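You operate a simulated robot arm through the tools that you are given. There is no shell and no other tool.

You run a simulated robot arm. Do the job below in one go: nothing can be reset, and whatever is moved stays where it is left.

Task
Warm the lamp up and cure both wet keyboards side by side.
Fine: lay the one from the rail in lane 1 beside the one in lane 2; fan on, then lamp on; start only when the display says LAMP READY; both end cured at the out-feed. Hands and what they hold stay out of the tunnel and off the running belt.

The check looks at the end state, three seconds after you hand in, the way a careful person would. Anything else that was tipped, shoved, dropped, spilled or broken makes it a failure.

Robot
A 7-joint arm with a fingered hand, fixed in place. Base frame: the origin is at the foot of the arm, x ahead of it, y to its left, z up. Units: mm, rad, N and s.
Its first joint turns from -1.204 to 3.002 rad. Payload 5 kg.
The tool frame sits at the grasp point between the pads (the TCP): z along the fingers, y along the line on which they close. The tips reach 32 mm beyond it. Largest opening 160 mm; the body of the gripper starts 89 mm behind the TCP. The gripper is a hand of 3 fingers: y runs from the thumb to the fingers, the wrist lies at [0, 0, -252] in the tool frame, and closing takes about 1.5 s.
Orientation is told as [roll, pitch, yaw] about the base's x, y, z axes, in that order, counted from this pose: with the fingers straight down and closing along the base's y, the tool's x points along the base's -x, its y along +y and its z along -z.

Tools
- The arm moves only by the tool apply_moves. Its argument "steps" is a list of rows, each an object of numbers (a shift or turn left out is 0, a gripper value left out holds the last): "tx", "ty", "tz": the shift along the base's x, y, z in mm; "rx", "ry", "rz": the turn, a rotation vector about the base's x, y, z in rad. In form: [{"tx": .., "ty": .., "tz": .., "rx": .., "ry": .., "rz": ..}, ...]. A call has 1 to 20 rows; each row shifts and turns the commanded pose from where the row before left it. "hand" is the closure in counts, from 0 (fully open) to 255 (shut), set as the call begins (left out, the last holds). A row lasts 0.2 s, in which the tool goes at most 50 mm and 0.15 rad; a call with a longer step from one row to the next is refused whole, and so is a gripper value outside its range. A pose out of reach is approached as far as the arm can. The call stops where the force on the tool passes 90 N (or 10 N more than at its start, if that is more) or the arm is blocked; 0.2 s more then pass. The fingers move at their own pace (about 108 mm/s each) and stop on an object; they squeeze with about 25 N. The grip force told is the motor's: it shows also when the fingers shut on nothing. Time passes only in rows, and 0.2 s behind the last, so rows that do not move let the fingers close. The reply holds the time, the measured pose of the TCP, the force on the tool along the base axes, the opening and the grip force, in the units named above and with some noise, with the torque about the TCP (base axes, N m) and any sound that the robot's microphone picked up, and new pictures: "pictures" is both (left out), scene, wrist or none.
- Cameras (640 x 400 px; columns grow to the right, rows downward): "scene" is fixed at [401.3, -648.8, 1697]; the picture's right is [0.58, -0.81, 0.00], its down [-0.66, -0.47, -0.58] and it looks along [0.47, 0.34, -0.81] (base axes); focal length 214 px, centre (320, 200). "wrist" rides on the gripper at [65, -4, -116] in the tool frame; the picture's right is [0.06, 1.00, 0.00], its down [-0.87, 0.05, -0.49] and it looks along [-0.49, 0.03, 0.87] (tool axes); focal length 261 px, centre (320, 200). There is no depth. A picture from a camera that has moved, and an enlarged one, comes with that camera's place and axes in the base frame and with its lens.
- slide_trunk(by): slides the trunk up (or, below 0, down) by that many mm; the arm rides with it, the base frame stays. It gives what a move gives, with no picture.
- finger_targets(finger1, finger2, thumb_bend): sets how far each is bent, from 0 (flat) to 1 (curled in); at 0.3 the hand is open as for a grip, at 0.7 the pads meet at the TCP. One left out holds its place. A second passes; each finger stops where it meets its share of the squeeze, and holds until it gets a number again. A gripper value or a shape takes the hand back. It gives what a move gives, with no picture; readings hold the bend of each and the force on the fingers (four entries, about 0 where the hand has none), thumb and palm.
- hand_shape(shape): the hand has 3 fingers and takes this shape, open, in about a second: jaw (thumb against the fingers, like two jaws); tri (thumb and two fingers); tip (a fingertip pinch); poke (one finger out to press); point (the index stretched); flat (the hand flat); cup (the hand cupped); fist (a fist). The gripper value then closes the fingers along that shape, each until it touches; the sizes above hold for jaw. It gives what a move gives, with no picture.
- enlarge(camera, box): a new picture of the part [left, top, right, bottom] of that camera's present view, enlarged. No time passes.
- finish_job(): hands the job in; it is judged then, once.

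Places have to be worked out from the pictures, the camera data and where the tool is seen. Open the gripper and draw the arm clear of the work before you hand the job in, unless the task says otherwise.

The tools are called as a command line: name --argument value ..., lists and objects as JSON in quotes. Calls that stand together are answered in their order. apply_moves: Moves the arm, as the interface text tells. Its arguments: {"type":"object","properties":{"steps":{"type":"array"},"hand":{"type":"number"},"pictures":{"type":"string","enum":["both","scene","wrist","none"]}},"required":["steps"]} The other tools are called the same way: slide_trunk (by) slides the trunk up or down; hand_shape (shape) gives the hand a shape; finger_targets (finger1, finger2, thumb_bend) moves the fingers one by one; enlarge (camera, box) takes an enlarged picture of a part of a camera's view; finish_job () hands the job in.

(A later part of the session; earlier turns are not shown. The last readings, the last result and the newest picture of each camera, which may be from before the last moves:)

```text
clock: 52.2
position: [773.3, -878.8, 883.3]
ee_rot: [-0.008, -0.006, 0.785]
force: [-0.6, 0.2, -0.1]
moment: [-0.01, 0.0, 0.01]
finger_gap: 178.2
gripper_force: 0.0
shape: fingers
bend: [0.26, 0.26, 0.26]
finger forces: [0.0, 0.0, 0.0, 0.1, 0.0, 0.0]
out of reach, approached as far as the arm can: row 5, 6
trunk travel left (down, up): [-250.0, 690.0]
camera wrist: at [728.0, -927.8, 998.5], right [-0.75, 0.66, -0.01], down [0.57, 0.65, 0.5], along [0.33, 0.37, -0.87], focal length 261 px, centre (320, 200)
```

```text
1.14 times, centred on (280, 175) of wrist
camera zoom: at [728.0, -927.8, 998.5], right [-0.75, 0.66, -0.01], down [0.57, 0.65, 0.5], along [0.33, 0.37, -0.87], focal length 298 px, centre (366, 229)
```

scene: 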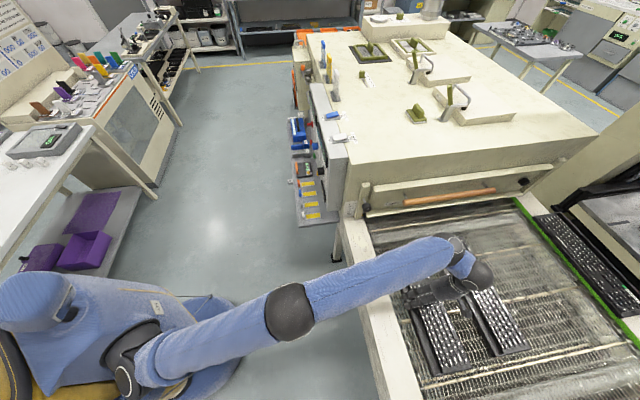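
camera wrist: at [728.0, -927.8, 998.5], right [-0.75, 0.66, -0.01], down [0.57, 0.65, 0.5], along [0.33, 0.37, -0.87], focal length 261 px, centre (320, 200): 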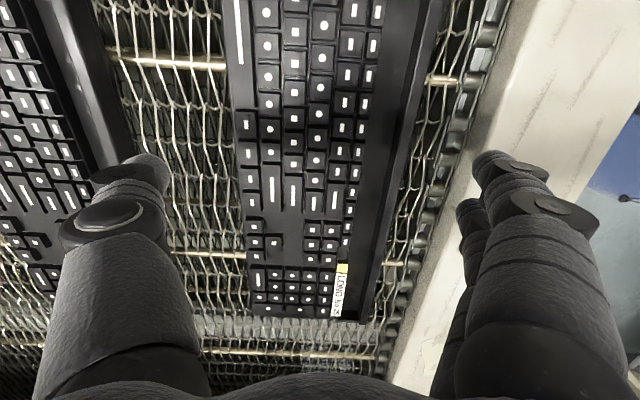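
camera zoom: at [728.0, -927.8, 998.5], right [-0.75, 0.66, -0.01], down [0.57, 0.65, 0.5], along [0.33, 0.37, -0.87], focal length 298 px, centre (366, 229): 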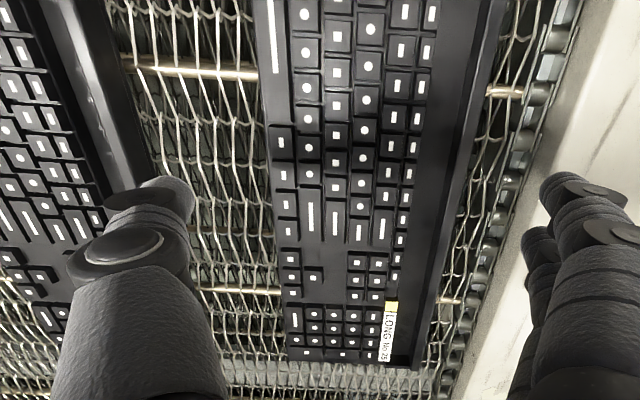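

Keyboard No 25 lies flat in lane 1, parallel and level with No 26 in lane 2. Now I withdraw the hand back over the rail toward me.

apply_moves --steps '[{"tx": -20, "ty": 20}, {"tx": -28, "ty": 28}, {"tx": -30, "ty": 30}, {"tx": -30, "ty": 30}, {"tx": -30, "ty": 30}, {"tx": -30, "ty": 30}, {"tx": -30, "ty": 30}, {"tx": -30, "ty": 30}, {}]'

enlarge --camera "scene" --box '[340, 210, 580, 390]'

```text
clock: 54.2
position: [544.7, -654.5, 882.5]
ee_rot: [0.0, -0.002, 0.784]
force: [-0.9, -0.2, 0.5]
moment: [0.01, -0.03, -0.01]
finger_gap: 178.1
gripper_force: 0.1
shape: fingers
bend: [0.26, 0.26, 0.26]
finger forces: [0.0, 0.1, 0.0, 0.0, 0.0, 0.1]
trunk travel left (down, up): [-250.0, 690.0]
camera wrist: at [500.9, -704.1, 997.5], right [-0.75, 0.66, 0.0], down [0.58, 0.65, 0.49], along [0.33, 0.37, -0.87], focal length 261 px, centre (320, 200)
```

scene: 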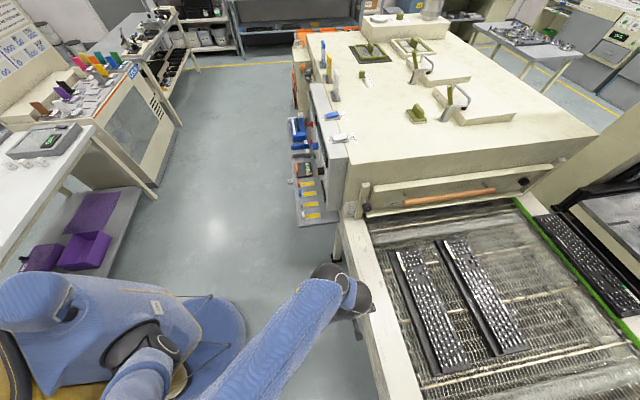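
wrist: 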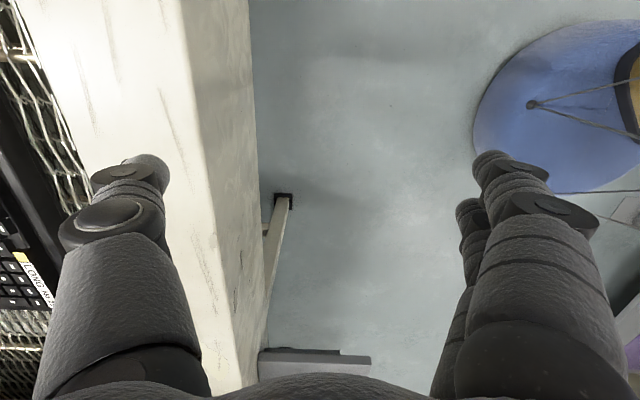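

```text
2.22 times, centred on (460, 300) of scene
camera zoom: at [401.3, -648.8, 1697.0], right [0.58, -0.81, 0.0], down [-0.66, -0.47, -0.58], along [0.47, 0.34, -0.81], focal length 477 px, centre (9, -22)
```

zoom: 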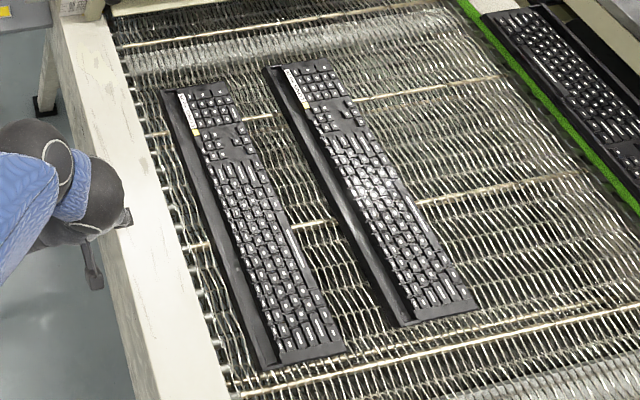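

Both wet keyboards lie side by side (within ~2 cm). Next the controls: I set the hand back to normal, raise the trunk, and turn toward the control panel.

slide_trunk --by 330

apply_moves --steps '[{"tx": -15, "ty": 15, "rz": -0.143}, {"tx": -15, "ty": 15, "rz": -0.143}, {"tx": -15, "ty": 15, "rz": -0.143}, {"tx": -15, "ty": 15, "rz": -0.143}, {"tx": -15, "ty": 15, "rz": -0.143}, {"tx": -15, "ty": 15, "rz": -0.143}, {"tx": -15, "ty": 15, "rz": -0.143}, {"tx": -15, "ty": 15, "rz": -0.143}, {"tx": -15, "ty": 15, "rz": -0.143}, {"tx": -15, "ty": 15, "rz": -0.143}, {"tx": -15, "ty": 15, "rz": -0.14}, {}]' --hand 0 --pictures "scene"

```text
clock: 57.5
position: [545.8, -655.8, 1211.2]
ee_rot: [-0.003, -0.002, 0.785]
force: [0.1, 0.3, -0.4]
moment: [-0.02, -0.02, -0.01]
finger_gap: 178.1
gripper_force: 0.0
shape: fingers
bend: [0.26, 0.26, 0.26]
finger forces: [0.0, 0.0, 0.0, 0.0, 0.1, 0.1]
trunk travel left (down, up): [-580.0, 360.0]
```

```text
clock: 60.0
position: [380.0, -489.8, 1210.8]
ee_rot: [0.0, 0.0, -0.785]
force: [-0.4, -0.5, 0.1]
moment: [0.03, 0.01, -0.02]
finger_gap: 160.2
gripper_force: 0.1
shape: jaw
bend: [0.3, 0.3, 0.3]
finger forces: [0.1, 0.1, 0.0, 0.0, 0.1, 0.0]
trunk travel left (down, up): [-580.0, 360.0]
```

scene: 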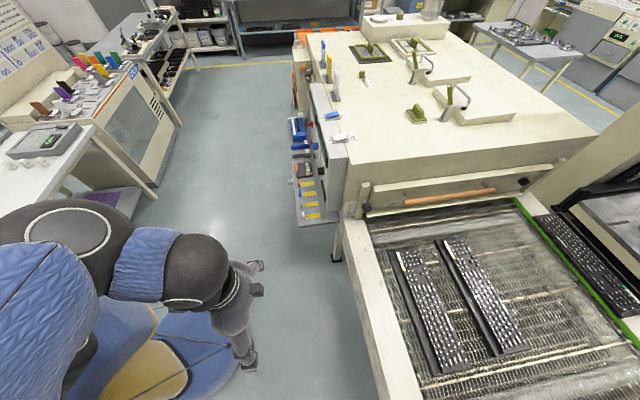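

Moving along the oven side to face the panel, tilting the hand so the wrist camera looks straight at it.

apply_moves --steps '[{"tx": 33, "ty": 33}, {"tx": 33, "ty": 33}, {"tx": 33, "ty": 33}, {"tx": 33, "ty": 33}, {"tx": 33, "ty": 33}, {"tx": 33, "ty": 33}, {"tx": 33, "ty": 33, "rx": -0.1, "ry": -0.1}, {"tx": 33, "ty": 33, "rx": -0.1, "ry": -0.1}, {"tx": 33, "ty": 33, "rx": -0.1, "ry": -0.1}, {"tx": 33, "ty": 33, "rx": -0.1, "ry": -0.1}, {"tx": 33, "ty": 33, "rx": -0.1, "ry": -0.1}, {"tx": 33, "ty": 33, "rx": -0.1, "ry": -0.1}, {}]'

```text
clock: 62.9
position: [735.0, -321.6, 1178.9]
ee_rot: [0.077, -0.805, -0.78]
force: [-0.8, -0.7, 0.1]
moment: [0.02, -0.01, -0.02]
finger_gap: 159.9
gripper_force: 0.1
shape: jaw
bend: [0.3, 0.3, 0.3]
finger forces: [0.1, 0.1, 0.1, 0.0, 0.0, 0.0]
out of reach, approached as far as the arm can: row 9, 10, 11, 12
trunk travel left (down, up): [-580.0, 360.0]
camera wrist: at [633.6, -241.3, 1211.9], right [0.63, 0.78, 0.01], down [0.19, -0.16, 0.97], along [0.75, -0.61, -0.25], focal length 261 px, centre (320, 200)
```

scene: 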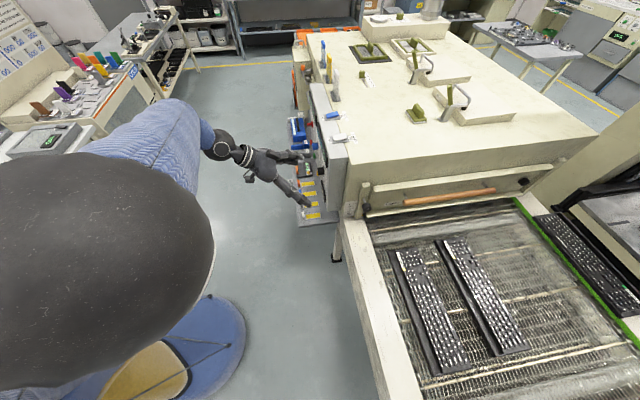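
wrist: 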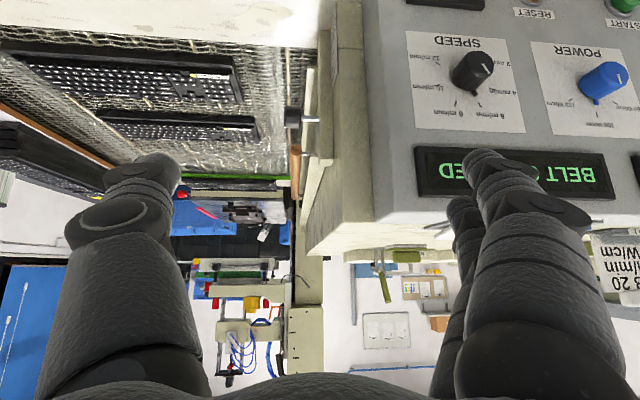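

I see the panel (upside down): SPEED and POWER knobs and "BELT STOPPED", plus a recipe card. I'll enlarge the readable parts.

enlarge --camera "wrist" --box '[390, 0, 640, 160]'

enlarge --camera "wrist" --box '[560, 200, 640, 320]'

enlarge --camera "scene" --box '[300, 40, 380, 150]'

```text
2.50 times, centred on (515, 80) of wrist
camera zoom: at [633.6, -241.3, 1211.9], right [0.63, 0.78, 0.01], down [0.19, -0.16, 0.97], along [0.75, -0.61, -0.25], focal length 652 px, centre (-168, 500)
```

zoom: 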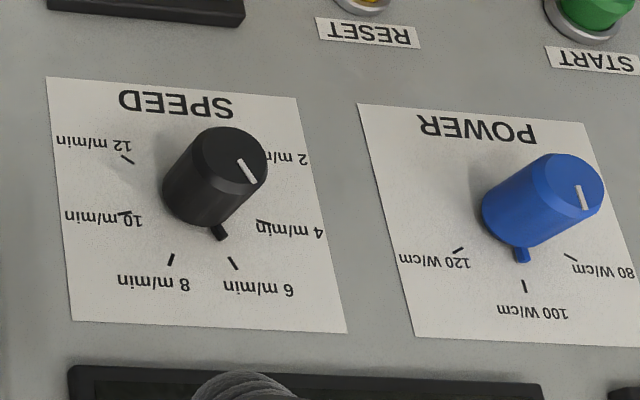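

```text
3.33 times, centred on (600, 260) of wrist
camera zoom: at [633.6, -241.3, 1211.9], right [0.63, 0.78, 0.01], down [0.19, -0.16, 0.97], along [0.75, -0.61, -0.25], focal length 869 px, centre (-613, 0)
```

zoom: 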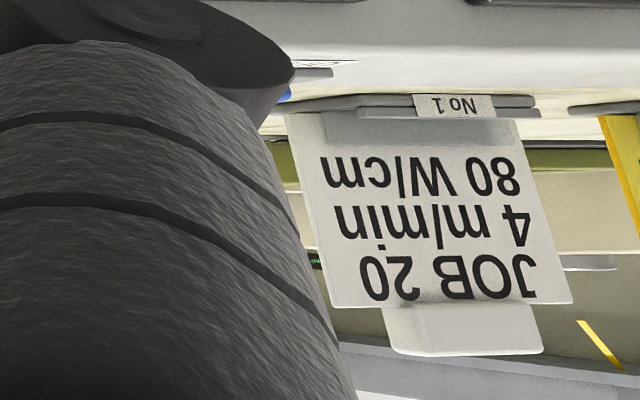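

```text
3.64 times, centred on (340, 95) of scene
camera zoom: at [401.3, -648.8, 1697.0], right [0.58, -0.81, 0.0], down [-0.66, -0.47, -0.58], along [0.47, 0.34, -0.81], focal length 780 px, centre (247, 582)
```

zoom: 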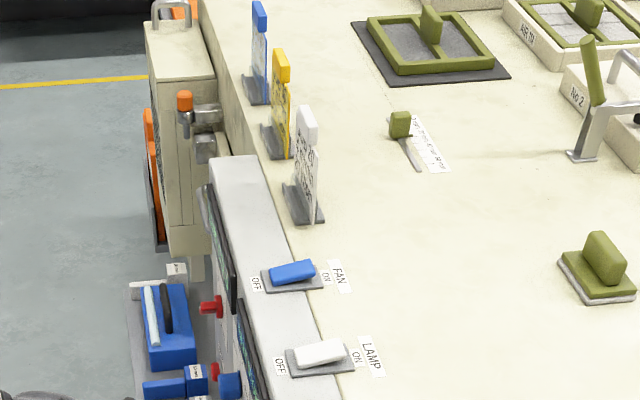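

The job cards are for other jobs; SPEED points at about 6 m/min and POWER at 100 W/cm, and the task doesn't ask to change them. I'll un-tilt the hand, raise it, and look at the LAMP and FAN switches on the top edge.

apply_moves --steps '[{"tz": 30, "rx": 0.09, "ry": 0.09}, {"tz": 30, "rx": 0.09, "ry": 0.09}, {"tz": 30, "rx": 0.09, "ry": 0.09}, {"tz": 30, "rx": 0.095, "ry": 0.095}, {"tz": 30, "rx": 0.1, "ry": 0.1}, {"tz": 30, "rx": 0.1, "ry": 0.1}, {}]'

```text
clock: 64.5
position: [716.5, -330.1, 1331.3]
ee_rot: [0.061, -0.026, -0.781]
force: [-0.6, -0.4, -1.7]
moment: [-0.02, 0.01, 0.01]
finger_gap: 160.0
gripper_force: 0.1
shape: jaw
bend: [0.3, 0.3, 0.3]
finger forces: [0.0, 0.1, 0.1, 0.0, 0.0, 0.0]
out of reach, approached as far as the arm can: row 5, 6
trunk travel left (down, up): [-580.0, 360.0]
camera wrist: at [660.7, -290.1, 1445.9], right [0.66, 0.75, 0.06], down [0.62, -0.59, 0.52], along [0.42, -0.3, -0.85], focal length 261 px, centre (320, 200)
```

scene: 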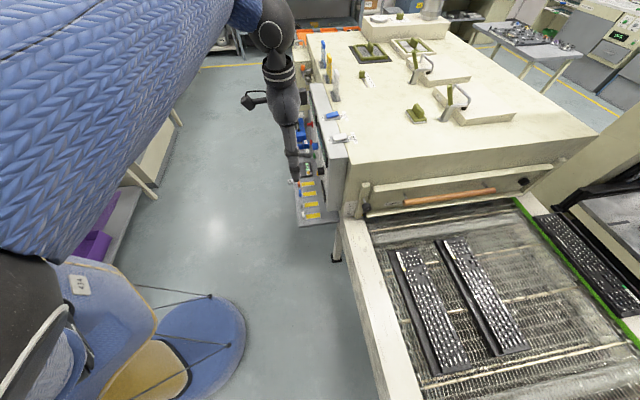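
wrist: 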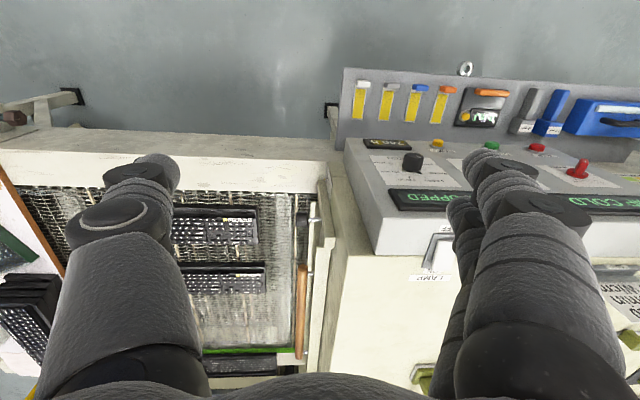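

The trunk is too low for this height. I raise the trunk 260 mm and come back down with the arm, which frees the joints.

slide_trunk --by 260

apply_moves --steps '[{"tx": 15, "ty": 15, "tz": -40, "rx": -0.02, "ry": 0.02}, {"tx": 15, "ty": 15, "tz": -40, "rx": -0.025, "ry": 0.025}, {"tx": 15, "ty": 15, "tz": -40}, {"tx": 15, "ty": 15, "tz": -40}, {"tx": 15, "ty": 15, "tz": -40}, {"tz": -20}, {}]'

```text
clock: 67.1
position: [717.2, -329.8, 1591.1]
ee_rot: [0.063, -0.028, -0.784]
force: [-0.3, 0.1, 1.0]
moment: [0.0, 0.0, -0.02]
finger_gap: 159.9
gripper_force: 0.0
shape: jaw
bend: [0.3, 0.3, 0.3]
finger forces: [0.0, 0.0, 0.1, 0.0, 0.1, 0.1]
trunk travel left (down, up): [-840.0, 100.0]
```

```text
clock: 68.7
position: [790.6, -254.8, 1370.7]
ee_rot: [-0.001, -0.029, -0.782]
force: [-0.6, -0.2, 0.5]
moment: [-0.03, 0.03, 0.01]
finger_gap: 160.0
gripper_force: 0.0
shape: jaw
bend: [0.3, 0.3, 0.3]
finger forces: [0.0, 0.0, 0.1, 0.0, 0.0, 0.0]
trunk travel left (down, up): [-840.0, 100.0]
camera wrist: at [740.0, -209.9, 1484.7], right [0.66, 0.75, 0.0], down [0.65, -0.56, 0.52], along [0.39, -0.34, -0.86], focal length 261 px, centre (320, 200)
```

scene: 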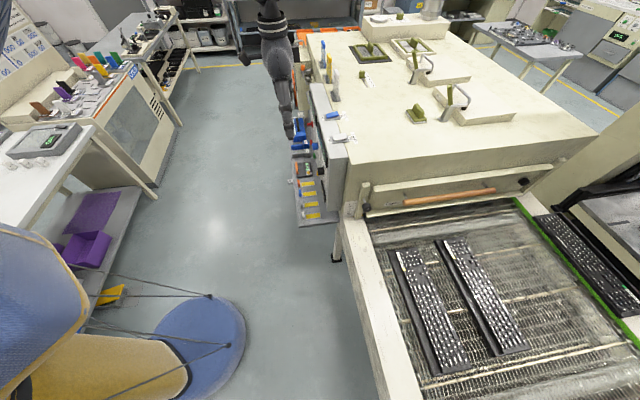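
wrist: 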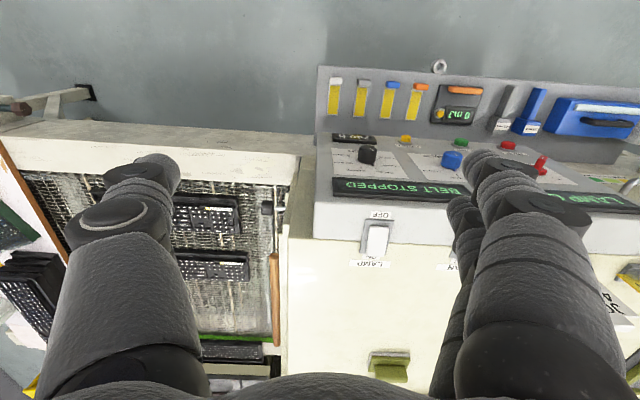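

Now the panel is in view and joints are free. I move nearer the LAMP switch for a close look at both switches.

apply_moves --steps '[{"tx": 35, "ty": 20, "tz": -15, "rx": -0.014, "ry": 0.014}, {"tx": 35, "ty": 20, "tz": -15}, {"tx": 30, "ty": 15, "tz": -10}, {}]' --pictures "wrist"

enlarge --camera "wrist" --box '[230, 190, 450, 330]'

enlarge --camera "wrist" --box '[200, 80, 640, 240]'

```text
clock: 69.7
position: [840.1, -245.2, 1306.7]
ee_rot: [-0.005, -0.029, -0.781]
force: [-0.2, 0.4, -0.7]
moment: [-0.01, 0.0, -0.03]
finger_gap: 159.9
gripper_force: 0.1
shape: jaw
bend: [0.3, 0.3, 0.3]
finger forces: [0.1, 0.0, 0.0, 0.0, 0.1, 0.0]
out of reach, approached as far as the arm can: row 1, 2, 3
trunk travel left (down, up): [-840.0, 100.0]
camera wrist: at [788.2, -200.2, 1421.5], right [0.66, 0.75, -0.01], down [0.65, -0.56, 0.52], along [0.38, -0.34, -0.86], focal length 261 px, centre (320, 200)
```

wrist: 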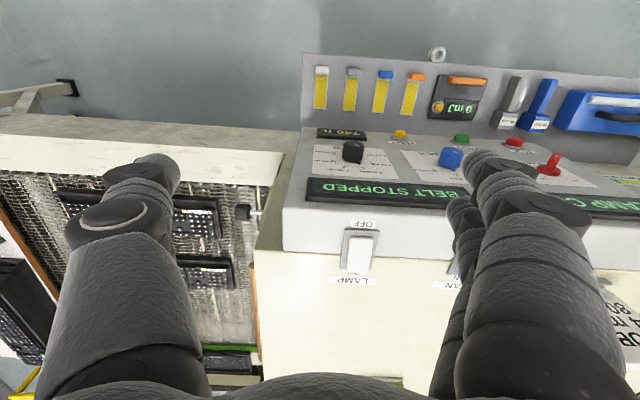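

```text
2.86 times, centred on (340, 260) of wrist
camera zoom: at [788.2, -200.2, 1421.5], right [0.66, 0.75, -0.01], down [0.65, -0.56, 0.52], along [0.38, -0.34, -0.86], focal length 745 px, centre (263, 29)
```

zoom: 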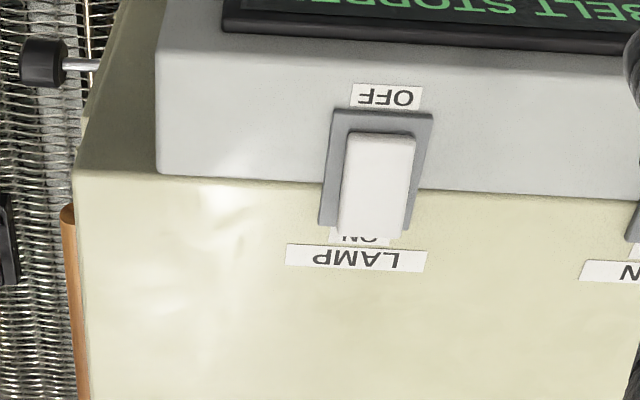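

```text
1.45 times, centred on (420, 160) of wrist
camera zoom: at [788.2, -200.2, 1421.5], right [0.66, 0.75, -0.01], down [0.65, -0.56, 0.52], along [0.38, -0.34, -0.86], focal length 379 px, centre (174, 258)
```

zoom: 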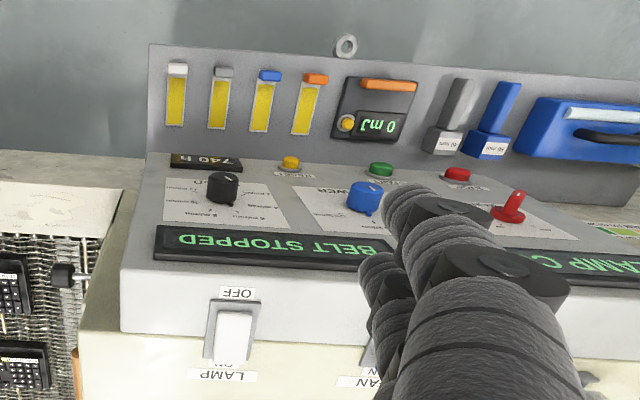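

The rocker's ON end (oven side) stands raised, so it must be pressed down there; the LAMP switch centre is near d≈472, n≈-903. To get reach there, I back off, lower the trunk 190 mm and come back up with the arm, turning the hand to point radially.

apply_moves --steps '[{"tx": -25, "ty": 25, "rz": 0.12}, {"tx": -25, "ty": 25, "rz": 0.12}, {"tx": -25, "ty": 25, "rz": 0.12}, {"tx": -10, "ty": 10, "rz": 0.12}, {}]' --pictures "none"

slide_trunk --by -190

apply_moves --steps '[{"tz": 45}, {"tz": 45}, {"tz": 45}, {"tz": 45}, {"tz": 30}, {}]'

```text
clock: 70.9
position: [751.9, -163.3, 1306.9]
ee_rot: [-0.015, -0.028, -0.3]
force: [0.4, -0.2, -1.1]
moment: [-0.03, 0.02, 0.0]
finger_gap: 159.9
gripper_force: 0.2
shape: jaw
bend: [0.3, 0.3, 0.3]
finger forces: [0.1, 0.0, 0.0, 0.0, 0.0, 0.1]
out of reach, approached as far as the arm can: row 3
trunk travel left (down, up): [-840.0, 100.0]
```

```text
clock: 73.0
position: [752.2, -163.6, 1116.7]
ee_rot: [-0.014, -0.031, -0.299]
force: [0.0, 0.1, -0.5]
moment: [-0.02, 0.0, -0.01]
finger_gap: 160.2
gripper_force: 0.1
shape: jaw
bend: [0.3, 0.3, 0.3]
finger forces: [0.1, 0.0, 0.0, 0.0, 0.0, 0.0]
trunk travel left (down, up): [-650.0, 290.0]
```

```text
clock: 74.4
position: [710.5, -209.7, 1295.1]
ee_rot: [-0.002, -0.032, -0.3]
force: [-0.2, 0.0, -0.1]
moment: [0.02, 0.03, 0.02]
finger_gap: 160.0
gripper_force: 0.0
shape: jaw
bend: [0.3, 0.3, 0.3]
finger forces: [0.0, 0.1, 0.1, 0.0, 0.0, 0.1]
out of reach, approached as far as the arm can: row 1, 2, 3, 4, 5
trunk travel left (down, up): [-650.0, 290.0]
camera wrist: at [641.8, -194.2, 1410.6], right [0.24, 0.97, -0.01], down [0.83, -0.2, 0.52], along [0.5, -0.13, -0.86], focal length 261 px, centre (320, 200)
```

scene: 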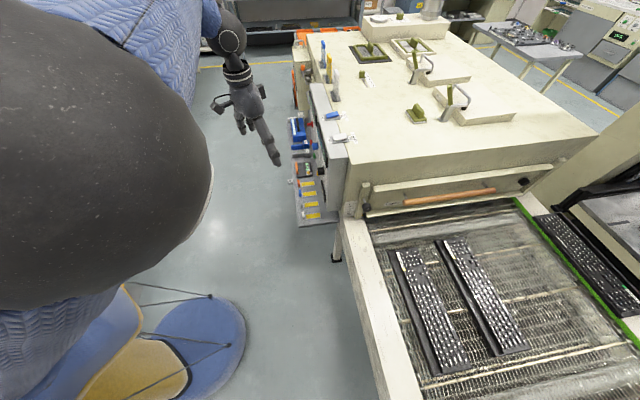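
wrist: 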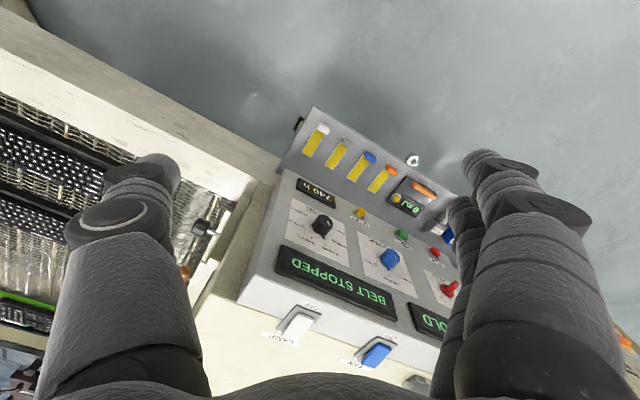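

The arm got into an awkward elbow posture here. I swing it back along an arc to the earlier good azimuth (hand yaw following), to then come in again by turning mainly at the base joint.

apply_moves --steps '[{"tx": -14, "ty": -34, "tz": -10, "rz": -0.05}, {"tx": -16, "ty": -34, "tz": -10, "rz": -0.05}, {"tx": -18, "ty": -34, "tz": -10, "rz": -0.05}, {"tx": -20, "ty": -34, "tz": -10, "rz": -0.055}, {"tx": -22, "ty": -34, "rz": -0.055}, {"tx": -23, "ty": -34, "rz": -0.055}, {"tx": -25, "ty": -34, "rz": -0.055}, {"tx": -26, "ty": -34, "rz": -0.06}, {"tx": -26, "ty": -34, "rz": -0.06}, {"tx": -24, "ty": -34, "rz": -0.06}, {}]'

```text
clock: 76.8
position: [493.2, -549.1, 1257.8]
ee_rot: [-0.017, -0.029, -0.85]
force: [0.4, 0.2, 0.1]
moment: [0.0, 0.03, -0.01]
finger_gap: 160.2
gripper_force: 0.0
shape: jaw
bend: [0.3, 0.3, 0.3]
finger forces: [0.0, 0.1, 0.0, 0.0, 0.1, 0.0]
trunk travel left (down, up): [-650.0, 290.0]
camera wrist: at [447.2, -499.5, 1371.5], right [0.71, 0.7, -0.02], down [0.61, -0.6, 0.52], along [0.35, -0.38, -0.86], focal length 261 px, centre (320, 200)
```

scene: 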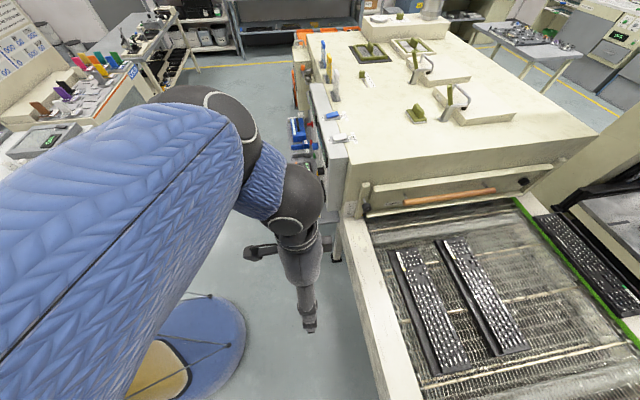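
wrist: 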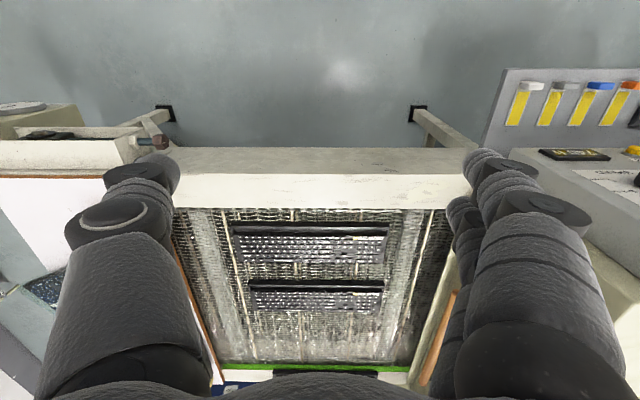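

The arm is free again, and both keyboards show well aligned on the belt. I raise the trunk a bit, extend to radius ≈1020 here at safe height, then swing round toward the LAMP switch.

slide_trunk --by 70

apply_moves --steps '[{"tx": 30, "ty": -33, "rx": 0.033, "ry": 0.0064}, {"tx": 31, "ty": -35}, {"tx": 31, "ty": -35}, {"tx": 31, "ty": -35}, {"tx": 31, "ty": -35}, {"tx": 31, "ty": -35}, {}]' --pictures "scene"

```text
clock: 77.9
position: [493.5, -549.7, 1326.3]
ee_rot: [-0.014, -0.028, -0.849]
force: [-0.1, 0.8, 0.1]
moment: [-0.02, -0.02, -0.01]
finger_gap: 160.1
gripper_force: 0.0
shape: jaw
bend: [0.3, 0.3, 0.3]
finger forces: [0.0, 0.0, 0.0, 0.0, 0.0, 0.0]
trunk travel left (down, up): [-720.0, 220.0]
```

```text
clock: 79.5
position: [678.5, -757.0, 1326.8]
ee_rot: [0.004, 0.001, -0.85]
force: [-0.2, 0.2, -0.3]
moment: [0.0, -0.04, -0.05]
finger_gap: 159.9
gripper_force: 0.2
shape: jaw
bend: [0.3, 0.3, 0.3]
finger forces: [0.0, 0.0, 0.1, 0.0, 0.0, 0.1]
trunk travel left (down, up): [-720.0, 220.0]
```

scene: 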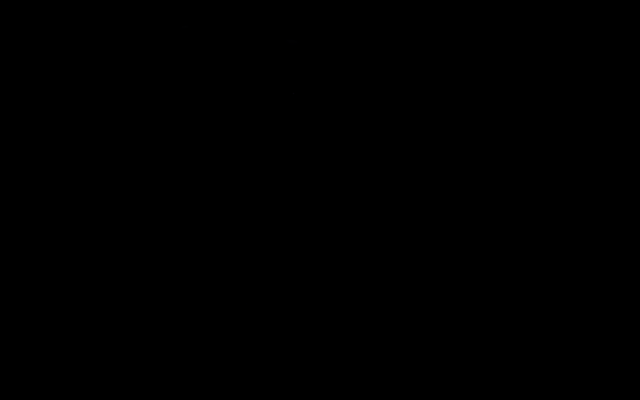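

The scene camera is just blocked by the arm. The pose is clean; I now swing about the base toward the LAMP switch at constant radius and height (fingertips ~1294, oven top ~1190).

apply_moves --steps '[{"tx": 33.7, "ty": 31.0, "rz": 0.045}, {"tx": 32.0, "ty": 32.8, "rz": 0.045}, {"tx": 30.3, "ty": 34.1, "rz": 0.045}, {"tx": 28.9, "ty": 35.5, "rz": 0.045}, {"tx": 27.2, "ty": 36.8, "rz": 0.045}, {"tx": 25.6, "ty": 37.9, "rz": 0.045}, {}]'

```text
clock: 81.1
position: [853.8, -551.6, 1329.3]
ee_rot: [0.006, -0.003, -0.579]
force: [0.4, 0.1, -0.9]
moment: [0.02, -0.02, 0.04]
finger_gap: 160.2
gripper_force: 0.0
shape: jaw
bend: [0.3, 0.3, 0.3]
finger forces: [0.0, 0.0, 0.1, 0.0, 0.0, 0.1]
trunk travel left (down, up): [-720.0, 220.0]
camera wrist: at [796.5, -519.3, 1445.5], right [0.49, 0.87, 0.0], down [0.76, -0.43, 0.49], along [0.43, -0.24, -0.87], focal length 261 px, centre (320, 200)
```

scene: 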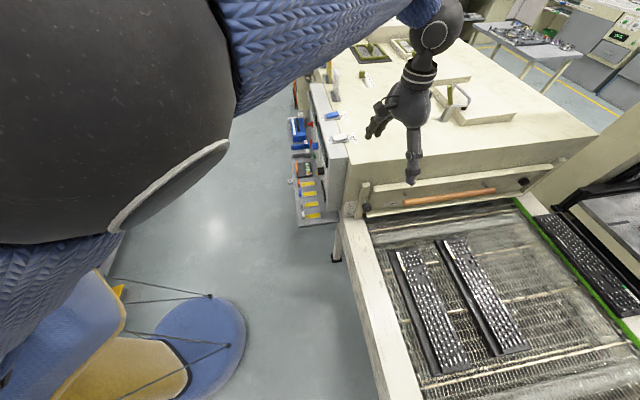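
wrist: 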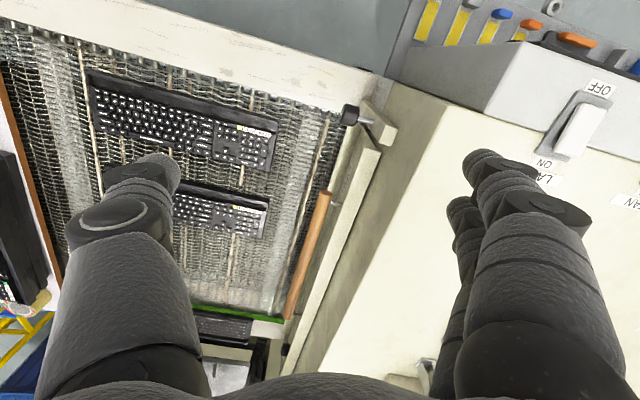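

Good posture. I switch the hand to the "poke" shape here to see where the pressing fingertip lies.

hand_shape --shape "poke"

apply_moves --steps '[{"tx": 23.8, "ty": 39.2, "rz": 0.045}, {"tx": 22.0, "ty": 40.0, "rz": 0.045}, {}]'

```text
clock: 82.0
position: [855.4, -550.3, 1326.9]
ee_rot: [0.003, -0.001, -0.581]
force: [-1.2, 0.0, 0.3]
moment: [0.0, -0.01, 0.0]
finger_gap: 0.0
gripper_force: 0.0
shape: poke
bend: [1.0, 1.0, 0.46]
finger forces: [0.0, 0.1, 0.1, 0.1, 0.1, 0.0]
trunk travel left (down, up): [-720.0, 220.0]
```

```text
clock: 82.8
position: [879.4, -474.6, 1311.4]
ee_rot: [0.009, -0.008, -0.491]
force: [0.0, -0.2, -0.4]
moment: [0.01, 0.01, 0.02]
finger_gap: 0.0
gripper_force: 0.1
shape: poke
bend: [1.0, 1.0, 0.46]
finger forces: [0.1, 0.0, 0.1, 0.0, 0.0, 0.0]
out of reach, approached as far as the arm can: row 1, 2
trunk travel left (down, up): [-720.0, 220.0]
camera wrist: at [818.5, -448.7, 1427.7], right [0.41, 0.91, 0.01], down [0.79, -0.36, 0.5], along [0.46, -0.2, -0.87], focal length 261 px, centre (320, 200)
```

scene: 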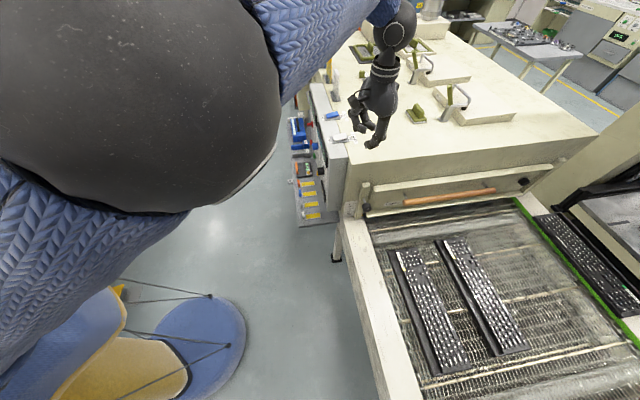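
wrist: 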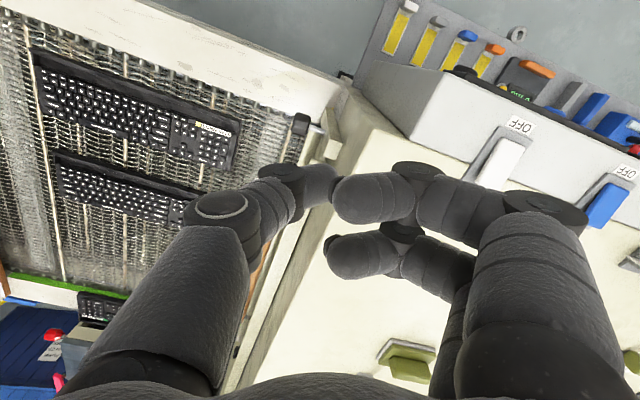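

"Poke" curls the two fingers and puts the thumb forward; reach is again tight in this wrist orientation. I try turning the hand by yaw to relieve the wrist, and switch to the "point" shape to compare.

hand_shape --shape "point"

apply_moves --steps '[{"rz": 0.14}, {"rz": 0.14}, {"rz": 0.14}, {"rz": 0.14}, {"rz": 0.14}, {}]'

```text
clock: 83.7
position: [879.9, -473.6, 1311.8]
ee_rot: [0.012, -0.006, -0.49]
force: [-0.4, 0.0, 0.1]
moment: [0.01, -0.04, -0.01]
finger_gap: 0.0
gripper_force: 0.0
shape: point
bend: [0.38, 1.0, 0.43]
finger forces: [0.0, 0.0, 0.0, 0.0, 0.0, 0.0]
trunk travel left (down, up): [-720.0, 220.0]
```

```text
clock: 85.1
position: [877.5, -473.8, 1308.5]
ee_rot: [0.003, -0.007, 0.211]
force: [-0.1, -0.3, 0.6]
moment: [0.0, -0.01, 0.01]
finger_gap: 0.0
gripper_force: 0.0
shape: point
bend: [0.36, 1.0, 0.43]
finger forces: [0.0, 0.1, 0.0, 0.0, 0.1, 0.0]
out of reach, approached as far as the arm can: row 4
trunk travel left (down, up): [-720.0, 220.0]
camera wrist: at [813.7, -492.3, 1425.1], right [-0.27, 0.96, 0.0], down [0.84, 0.23, 0.5], along [0.48, 0.14, -0.87], focal length 261 px, centre (320, 200)
```

scene: 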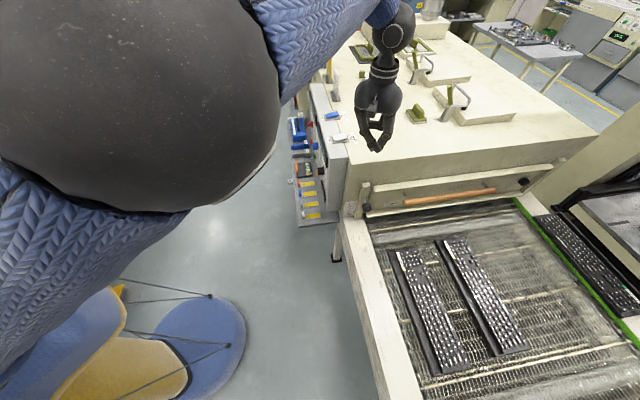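
wrist: 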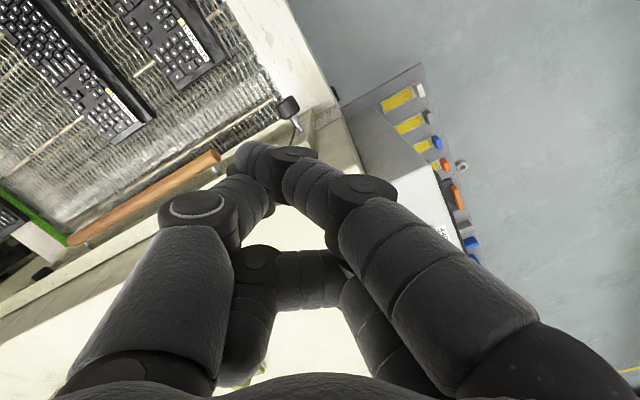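

The upper arm isn't turning with the hand: the elbow stays at the old azimuth and the forearm only swings. I'll go back to the good azimuth, extend the arm almost straight, and sweep from there so the base joint must do the turning.

apply_moves --steps '[{"tx": -22, "ty": -40, "tz": 5, "rz": -0.045}, {"tx": -23.8, "ty": -39.2, "tz": 5, "rz": -0.045}, {"tx": -25.6, "ty": -37.9, "tz": 5, "rz": -0.045}, {"tx": -27.2, "ty": -36.8, "rz": -0.045}, {"tx": -28.9, "ty": -35.5, "rz": -0.045}, {"tx": -30.3, "ty": -34.1, "rz": -0.045}, {"tx": -32, "ty": -32.8, "rz": -0.045}, {"tx": -33.7, "ty": -31, "rz": -0.045}, {"tx": 26, "ty": -30.3}, {"tx": 26, "ty": -30.3}, {"tx": 26, "ty": -30.3}, {"tx": 26, "ty": -30.3}, {}]'

```text
clock: 87.9
position: [756.7, -880.7, 1326.7]
ee_rot: [0.002, -0.004, -0.149]
force: [-1.7, -0.1, 0.5]
moment: [-0.04, -0.05, 0.01]
finger_gap: 0.2
gripper_force: 0.1
shape: point
bend: [0.33, 1.0, 0.44]
finger forces: [0.0, 0.0, 0.0, 0.1, 0.0, 0.0]
trunk travel left (down, up): [-720.0, 220.0]
camera wrist: at [691.3, -875.8, 1443.1], right [0.09, 1.0, 0.0], down [0.87, -0.08, 0.49], along [0.49, -0.04, -0.87], focal length 261 px, centre (320, 200)
```

scene: 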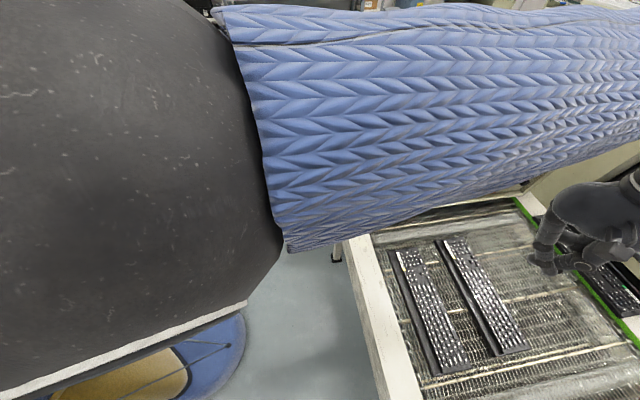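
wrist: 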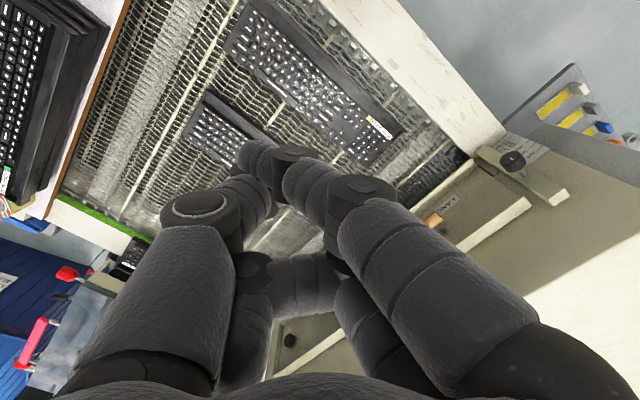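

The arm is now nearly straight at radius 1161. I sweep in azimuth at this radius; first part.

apply_moves --steps '[{"tx": 34.6, "ty": 31.0, "rz": 0.04}, {"tx": 33.3, "ty": 32.3, "rz": 0.04}, {"tx": 32.2, "ty": 33.8, "rz": 0.04}, {"tx": 30.7, "ty": 34.8, "rz": 0.04}, {"tx": 29.1, "ty": 36.0, "rz": 0.04}, {"tx": 27.7, "ty": 37.3, "rz": 0.04}, {}]'

```text
clock: 89.5
position: [896.9, -675.3, 1265.4]
ee_rot: [0.002, -0.007, 0.091]
force: [-1.3, -0.7, 0.4]
moment: [0.02, -0.04, -0.03]
finger_gap: 0.0
gripper_force: 0.2
shape: point
bend: [0.32, 1.0, 0.44]
finger forces: [0.0, 0.0, 0.0, 0.0, 0.1, 0.0]
out of reach, approached as far as the arm can: row 2, 3, 4, 5, 6
trunk travel left (down, up): [-720.0, 220.0]
camera wrist: at [831.4, -685.9, 1381.6], right [-0.15, 0.99, 0.0], down [0.86, 0.13, 0.5], along [0.49, 0.08, -0.87], focal length 261 px, centre (320, 200)
```

scene: 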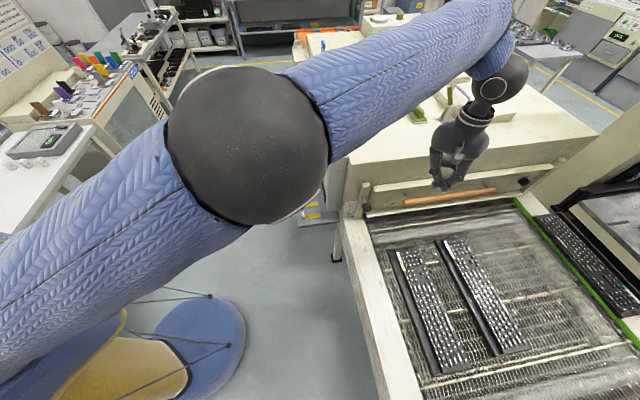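
wrist: 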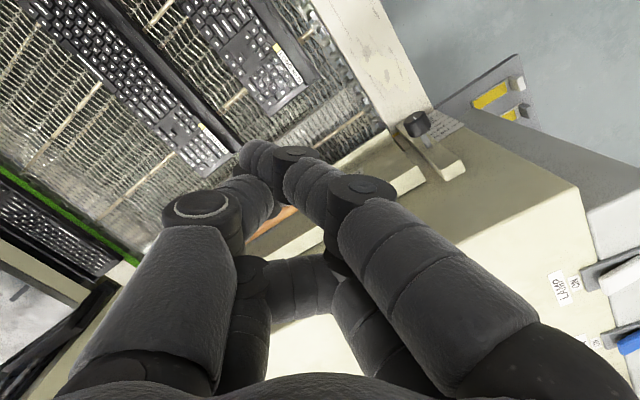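

The reach limit here acts as if the base joint stayed turned far right (near its -1.2 rad stop). I'll retract to a smaller radius and swing to the left to bring the base joint round, then extend again.

apply_moves --steps '[{"tx": -30, "ty": 22, "tz": 10}, {"tx": -36, "ty": 27, "tz": 10}, {"tx": -36, "ty": 27, "tz": 10}, {"tx": -36, "ty": 27, "tz": 10}, {"tx": -36, "ty": 27, "tz": 10}, {"tx": -36, "ty": 27, "tz": 10}, {"tx": -36, "ty": 27}, {"tx": -36, "ty": 27}, {"tx": -36, "ty": 27}, {}]'

apply_moves --steps '[{"tx": 18, "ty": 40, "rz": 0.05}, {"tx": 18, "ty": 40, "rz": 0.05}, {"tx": 16, "ty": 42, "rz": 0.05}, {"tx": 14, "ty": 42, "rz": 0.05}, {"tx": 12, "ty": 42, "rz": 0.05}, {"tx": 10, "ty": 44, "rz": 0.05}, {"tx": 8, "ty": 44, "rz": 0.05}, {"tx": 6, "ty": 44, "rz": 0.05}, {"tx": 3, "ty": 44, "rz": 0.05}, {"tx": 0, "ty": 44, "rz": 0.05}, {}]'

```text
clock: 91.7
position: [580.6, -435.9, 1325.7]
ee_rot: [0.006, 0.004, 0.089]
force: [-0.1, -0.6, -0.5]
moment: [-0.01, 0.01, 0.03]
finger_gap: 0.0
gripper_force: 0.0
shape: point
bend: [0.28, 1.0, 0.46]
finger forces: [0.0, 0.1, 0.0, 0.1, 0.1, 0.0]
trunk travel left (down, up): [-720.0, 220.0]
camera wrist: at [515.3, -447.4, 1442.9], right [-0.15, 0.99, 0.0], down [0.86, 0.13, 0.49], along [0.48, 0.08, -0.87], focal length 261 px, centre (320, 200)
```

scene: 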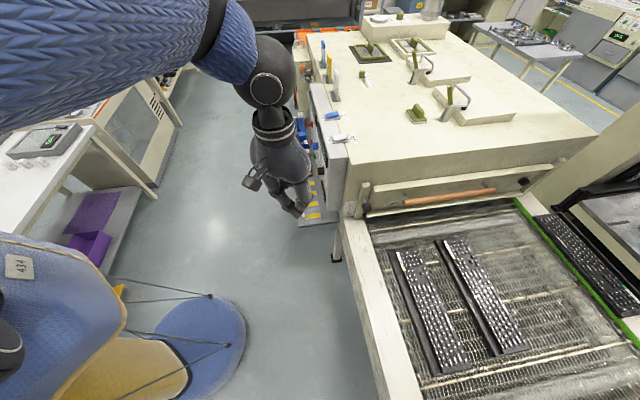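
wrist: 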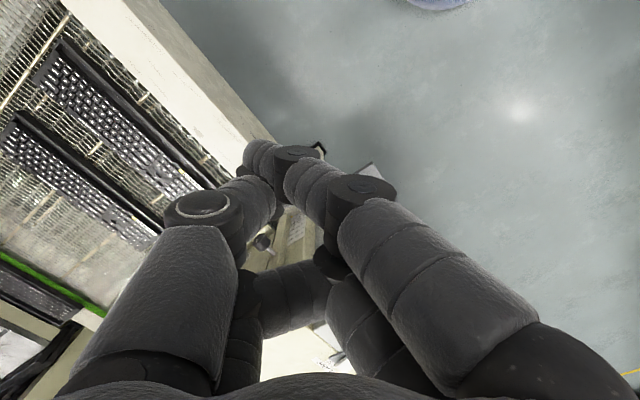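

```text
clock: 94.1
position: [644.3, -120.3, 1303.0]
ee_rot: [0.008, -0.006, 0.564]
force: [-0.1, 0.6, 0.2]
moment: [0.02, -0.03, -0.03]
finger_gap: 0.0
gripper_force: 0.1
shape: point
bend: [0.24, 1.0, 0.47]
finger forces: [0.0, 0.1, 0.0, 0.0, 0.0, 0.0]
out of reach, approached as far as the arm can: row 7, 8, 9, 10
trunk travel left (down, up): [-720.0, 220.0]
camera wrist: at [589.7, -159.4, 1419.0], right [-0.59, 0.81, 0.01], down [0.71, 0.5, 0.5], along [0.4, 0.3, -0.87], focal length 261 px, centre (320, 200)
```

scene: 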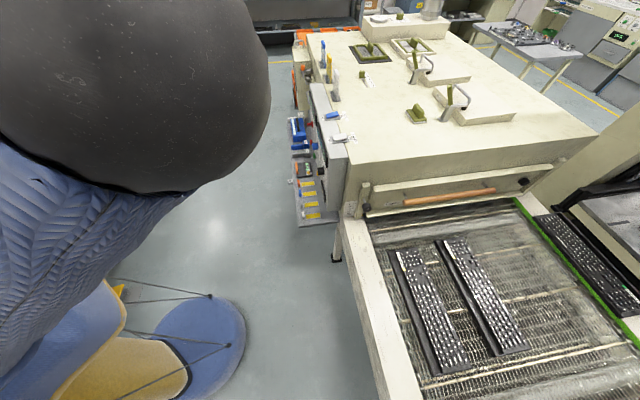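
wrist: 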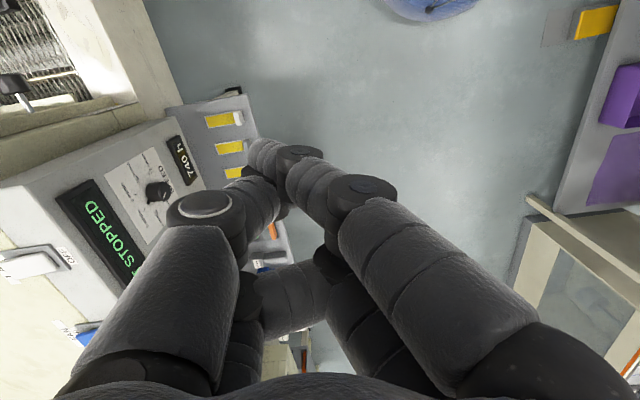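

Position limits persist with the tool straight down. I'll aim the hand radially and tilt it outward (fingers forward-down), which pulls the wrist back nearer the body, and see whether the arm reaches forward freely.

apply_moves --steps '[{"rz": -0.15}, {"rz": -0.15}, {"rz": -0.15}, {"rz": -0.15}, {"rz": -0.15}, {"tx": 39, "ty": -7.6, "rx": -0.0227, "ry": -0.118}, {"tx": 39, "ty": -7.6, "rx": -0.0227, "ry": -0.118}, {"tx": 39, "ty": -7.6, "rx": -0.0227, "ry": -0.118}, {"tx": 39, "ty": -7.6, "rx": -0.0227, "ry": -0.118}, {"tx": 39, "ty": -7.6, "rx": -0.0227, "ry": -0.118}, {}]'

```text
clock: 96.5
position: [840.7, -158.0, 1301.5]
ee_rot: [-0.014, -0.602, -0.155]
force: [-0.2, -0.1, -1.2]
moment: [0.01, -0.01, 0.03]
finger_gap: 0.0
gripper_force: 0.0
shape: point
bend: [0.22, 1.0, 0.49]
finger forces: [0.0, 0.0, 0.0, 0.1, 0.1, 0.0]
trunk travel left (down, up): [-720.0, 220.0]
camera wrist: at [721.9, -142.1, 1361.3], right [0.11, 0.99, -0.05], down [0.44, -0.01, 0.9], along [0.89, -0.12, -0.44], focal length 261 px, centre (320, 200)
```

scene: 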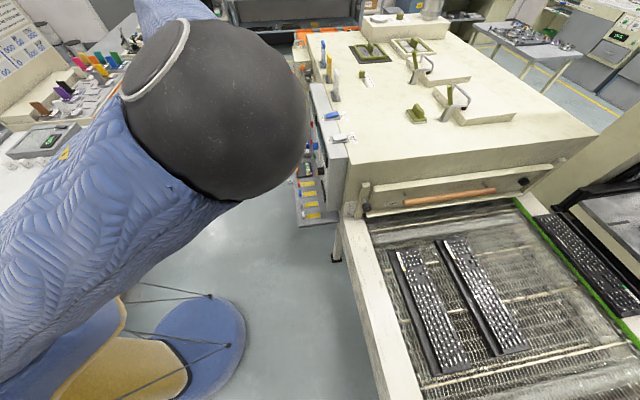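
wrist: 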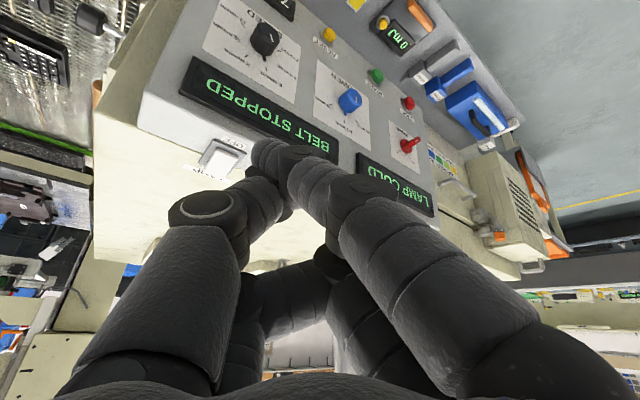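

With the hand tilted outward the arm reaches freely. I zoom in to see which fingertip sticks out in the "point" shape and where it is relative to the switches.

enlarge --camera "wrist" --box '[120, 80, 440, 280]'

enlarge --camera "wrist" --box '[180, 0, 480, 200]'

```text
2.00 times, centred on (280, 180) of wrist
camera zoom: at [721.9, -142.1, 1361.3], right [0.11, 0.99, -0.05], down [0.44, -0.01, 0.9], along [0.89, -0.12, -0.44], focal length 521 px, centre (400, 240)
```

zoom: 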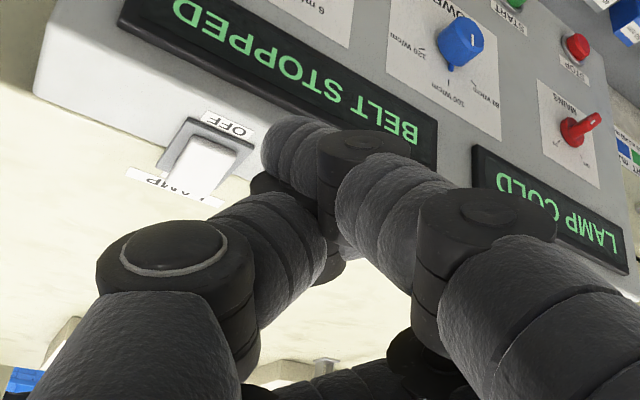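

```text
2.00 times, centred on (330, 100) of wrist
camera zoom: at [721.9, -142.1, 1361.3], right [0.11, 0.99, -0.05], down [0.44, -0.01, 0.9], along [0.89, -0.12, -0.44], focal length 521 px, centre (300, 400)
```

zoom: 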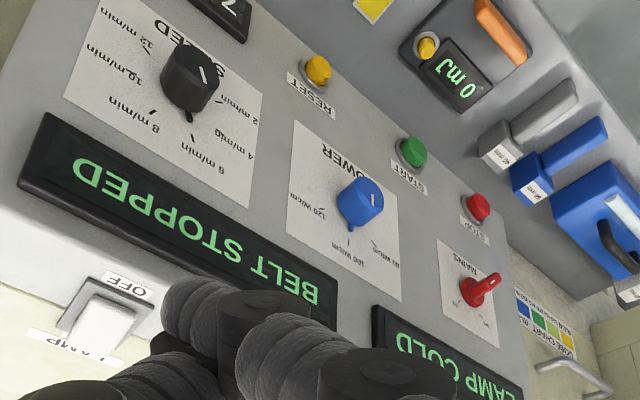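

The panel reads clearly: START (green), STOP (red), MAINS, SPEED ≈6, POWER 100. I switch back to "poke" and enlarge to locate its tip.

hand_shape --shape "poke"

enlarge --camera "wrist" --box '[160, 100, 480, 300]'

```text
clock: 97.4
position: [840.6, -157.8, 1301.0]
ee_rot: [-0.016, -0.6, -0.156]
force: [-1.1, 0.0, -0.3]
moment: [-0.02, 0.0, -0.01]
finger_gap: 0.0
gripper_force: 0.1
shape: poke
bend: [0.94, 1.0, 1.0]
finger forces: [0.1, 0.1, 0.0, 0.0, 0.0, 0.0]
trunk travel left (down, up): [-720.0, 220.0]
```

```text
2.00 times, centred on (320, 200) of wrist
camera zoom: at [721.8, -142.1, 1361.1], right [0.11, 0.99, -0.05], down [0.44, -0.01, 0.9], along [0.89, -0.12, -0.44], focal length 521 px, centre (320, 200)
```

zoom: 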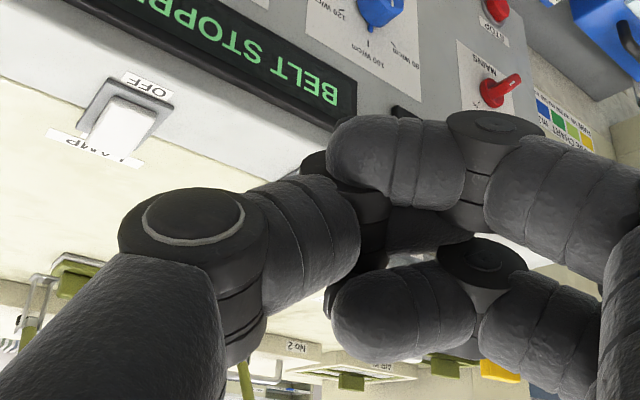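

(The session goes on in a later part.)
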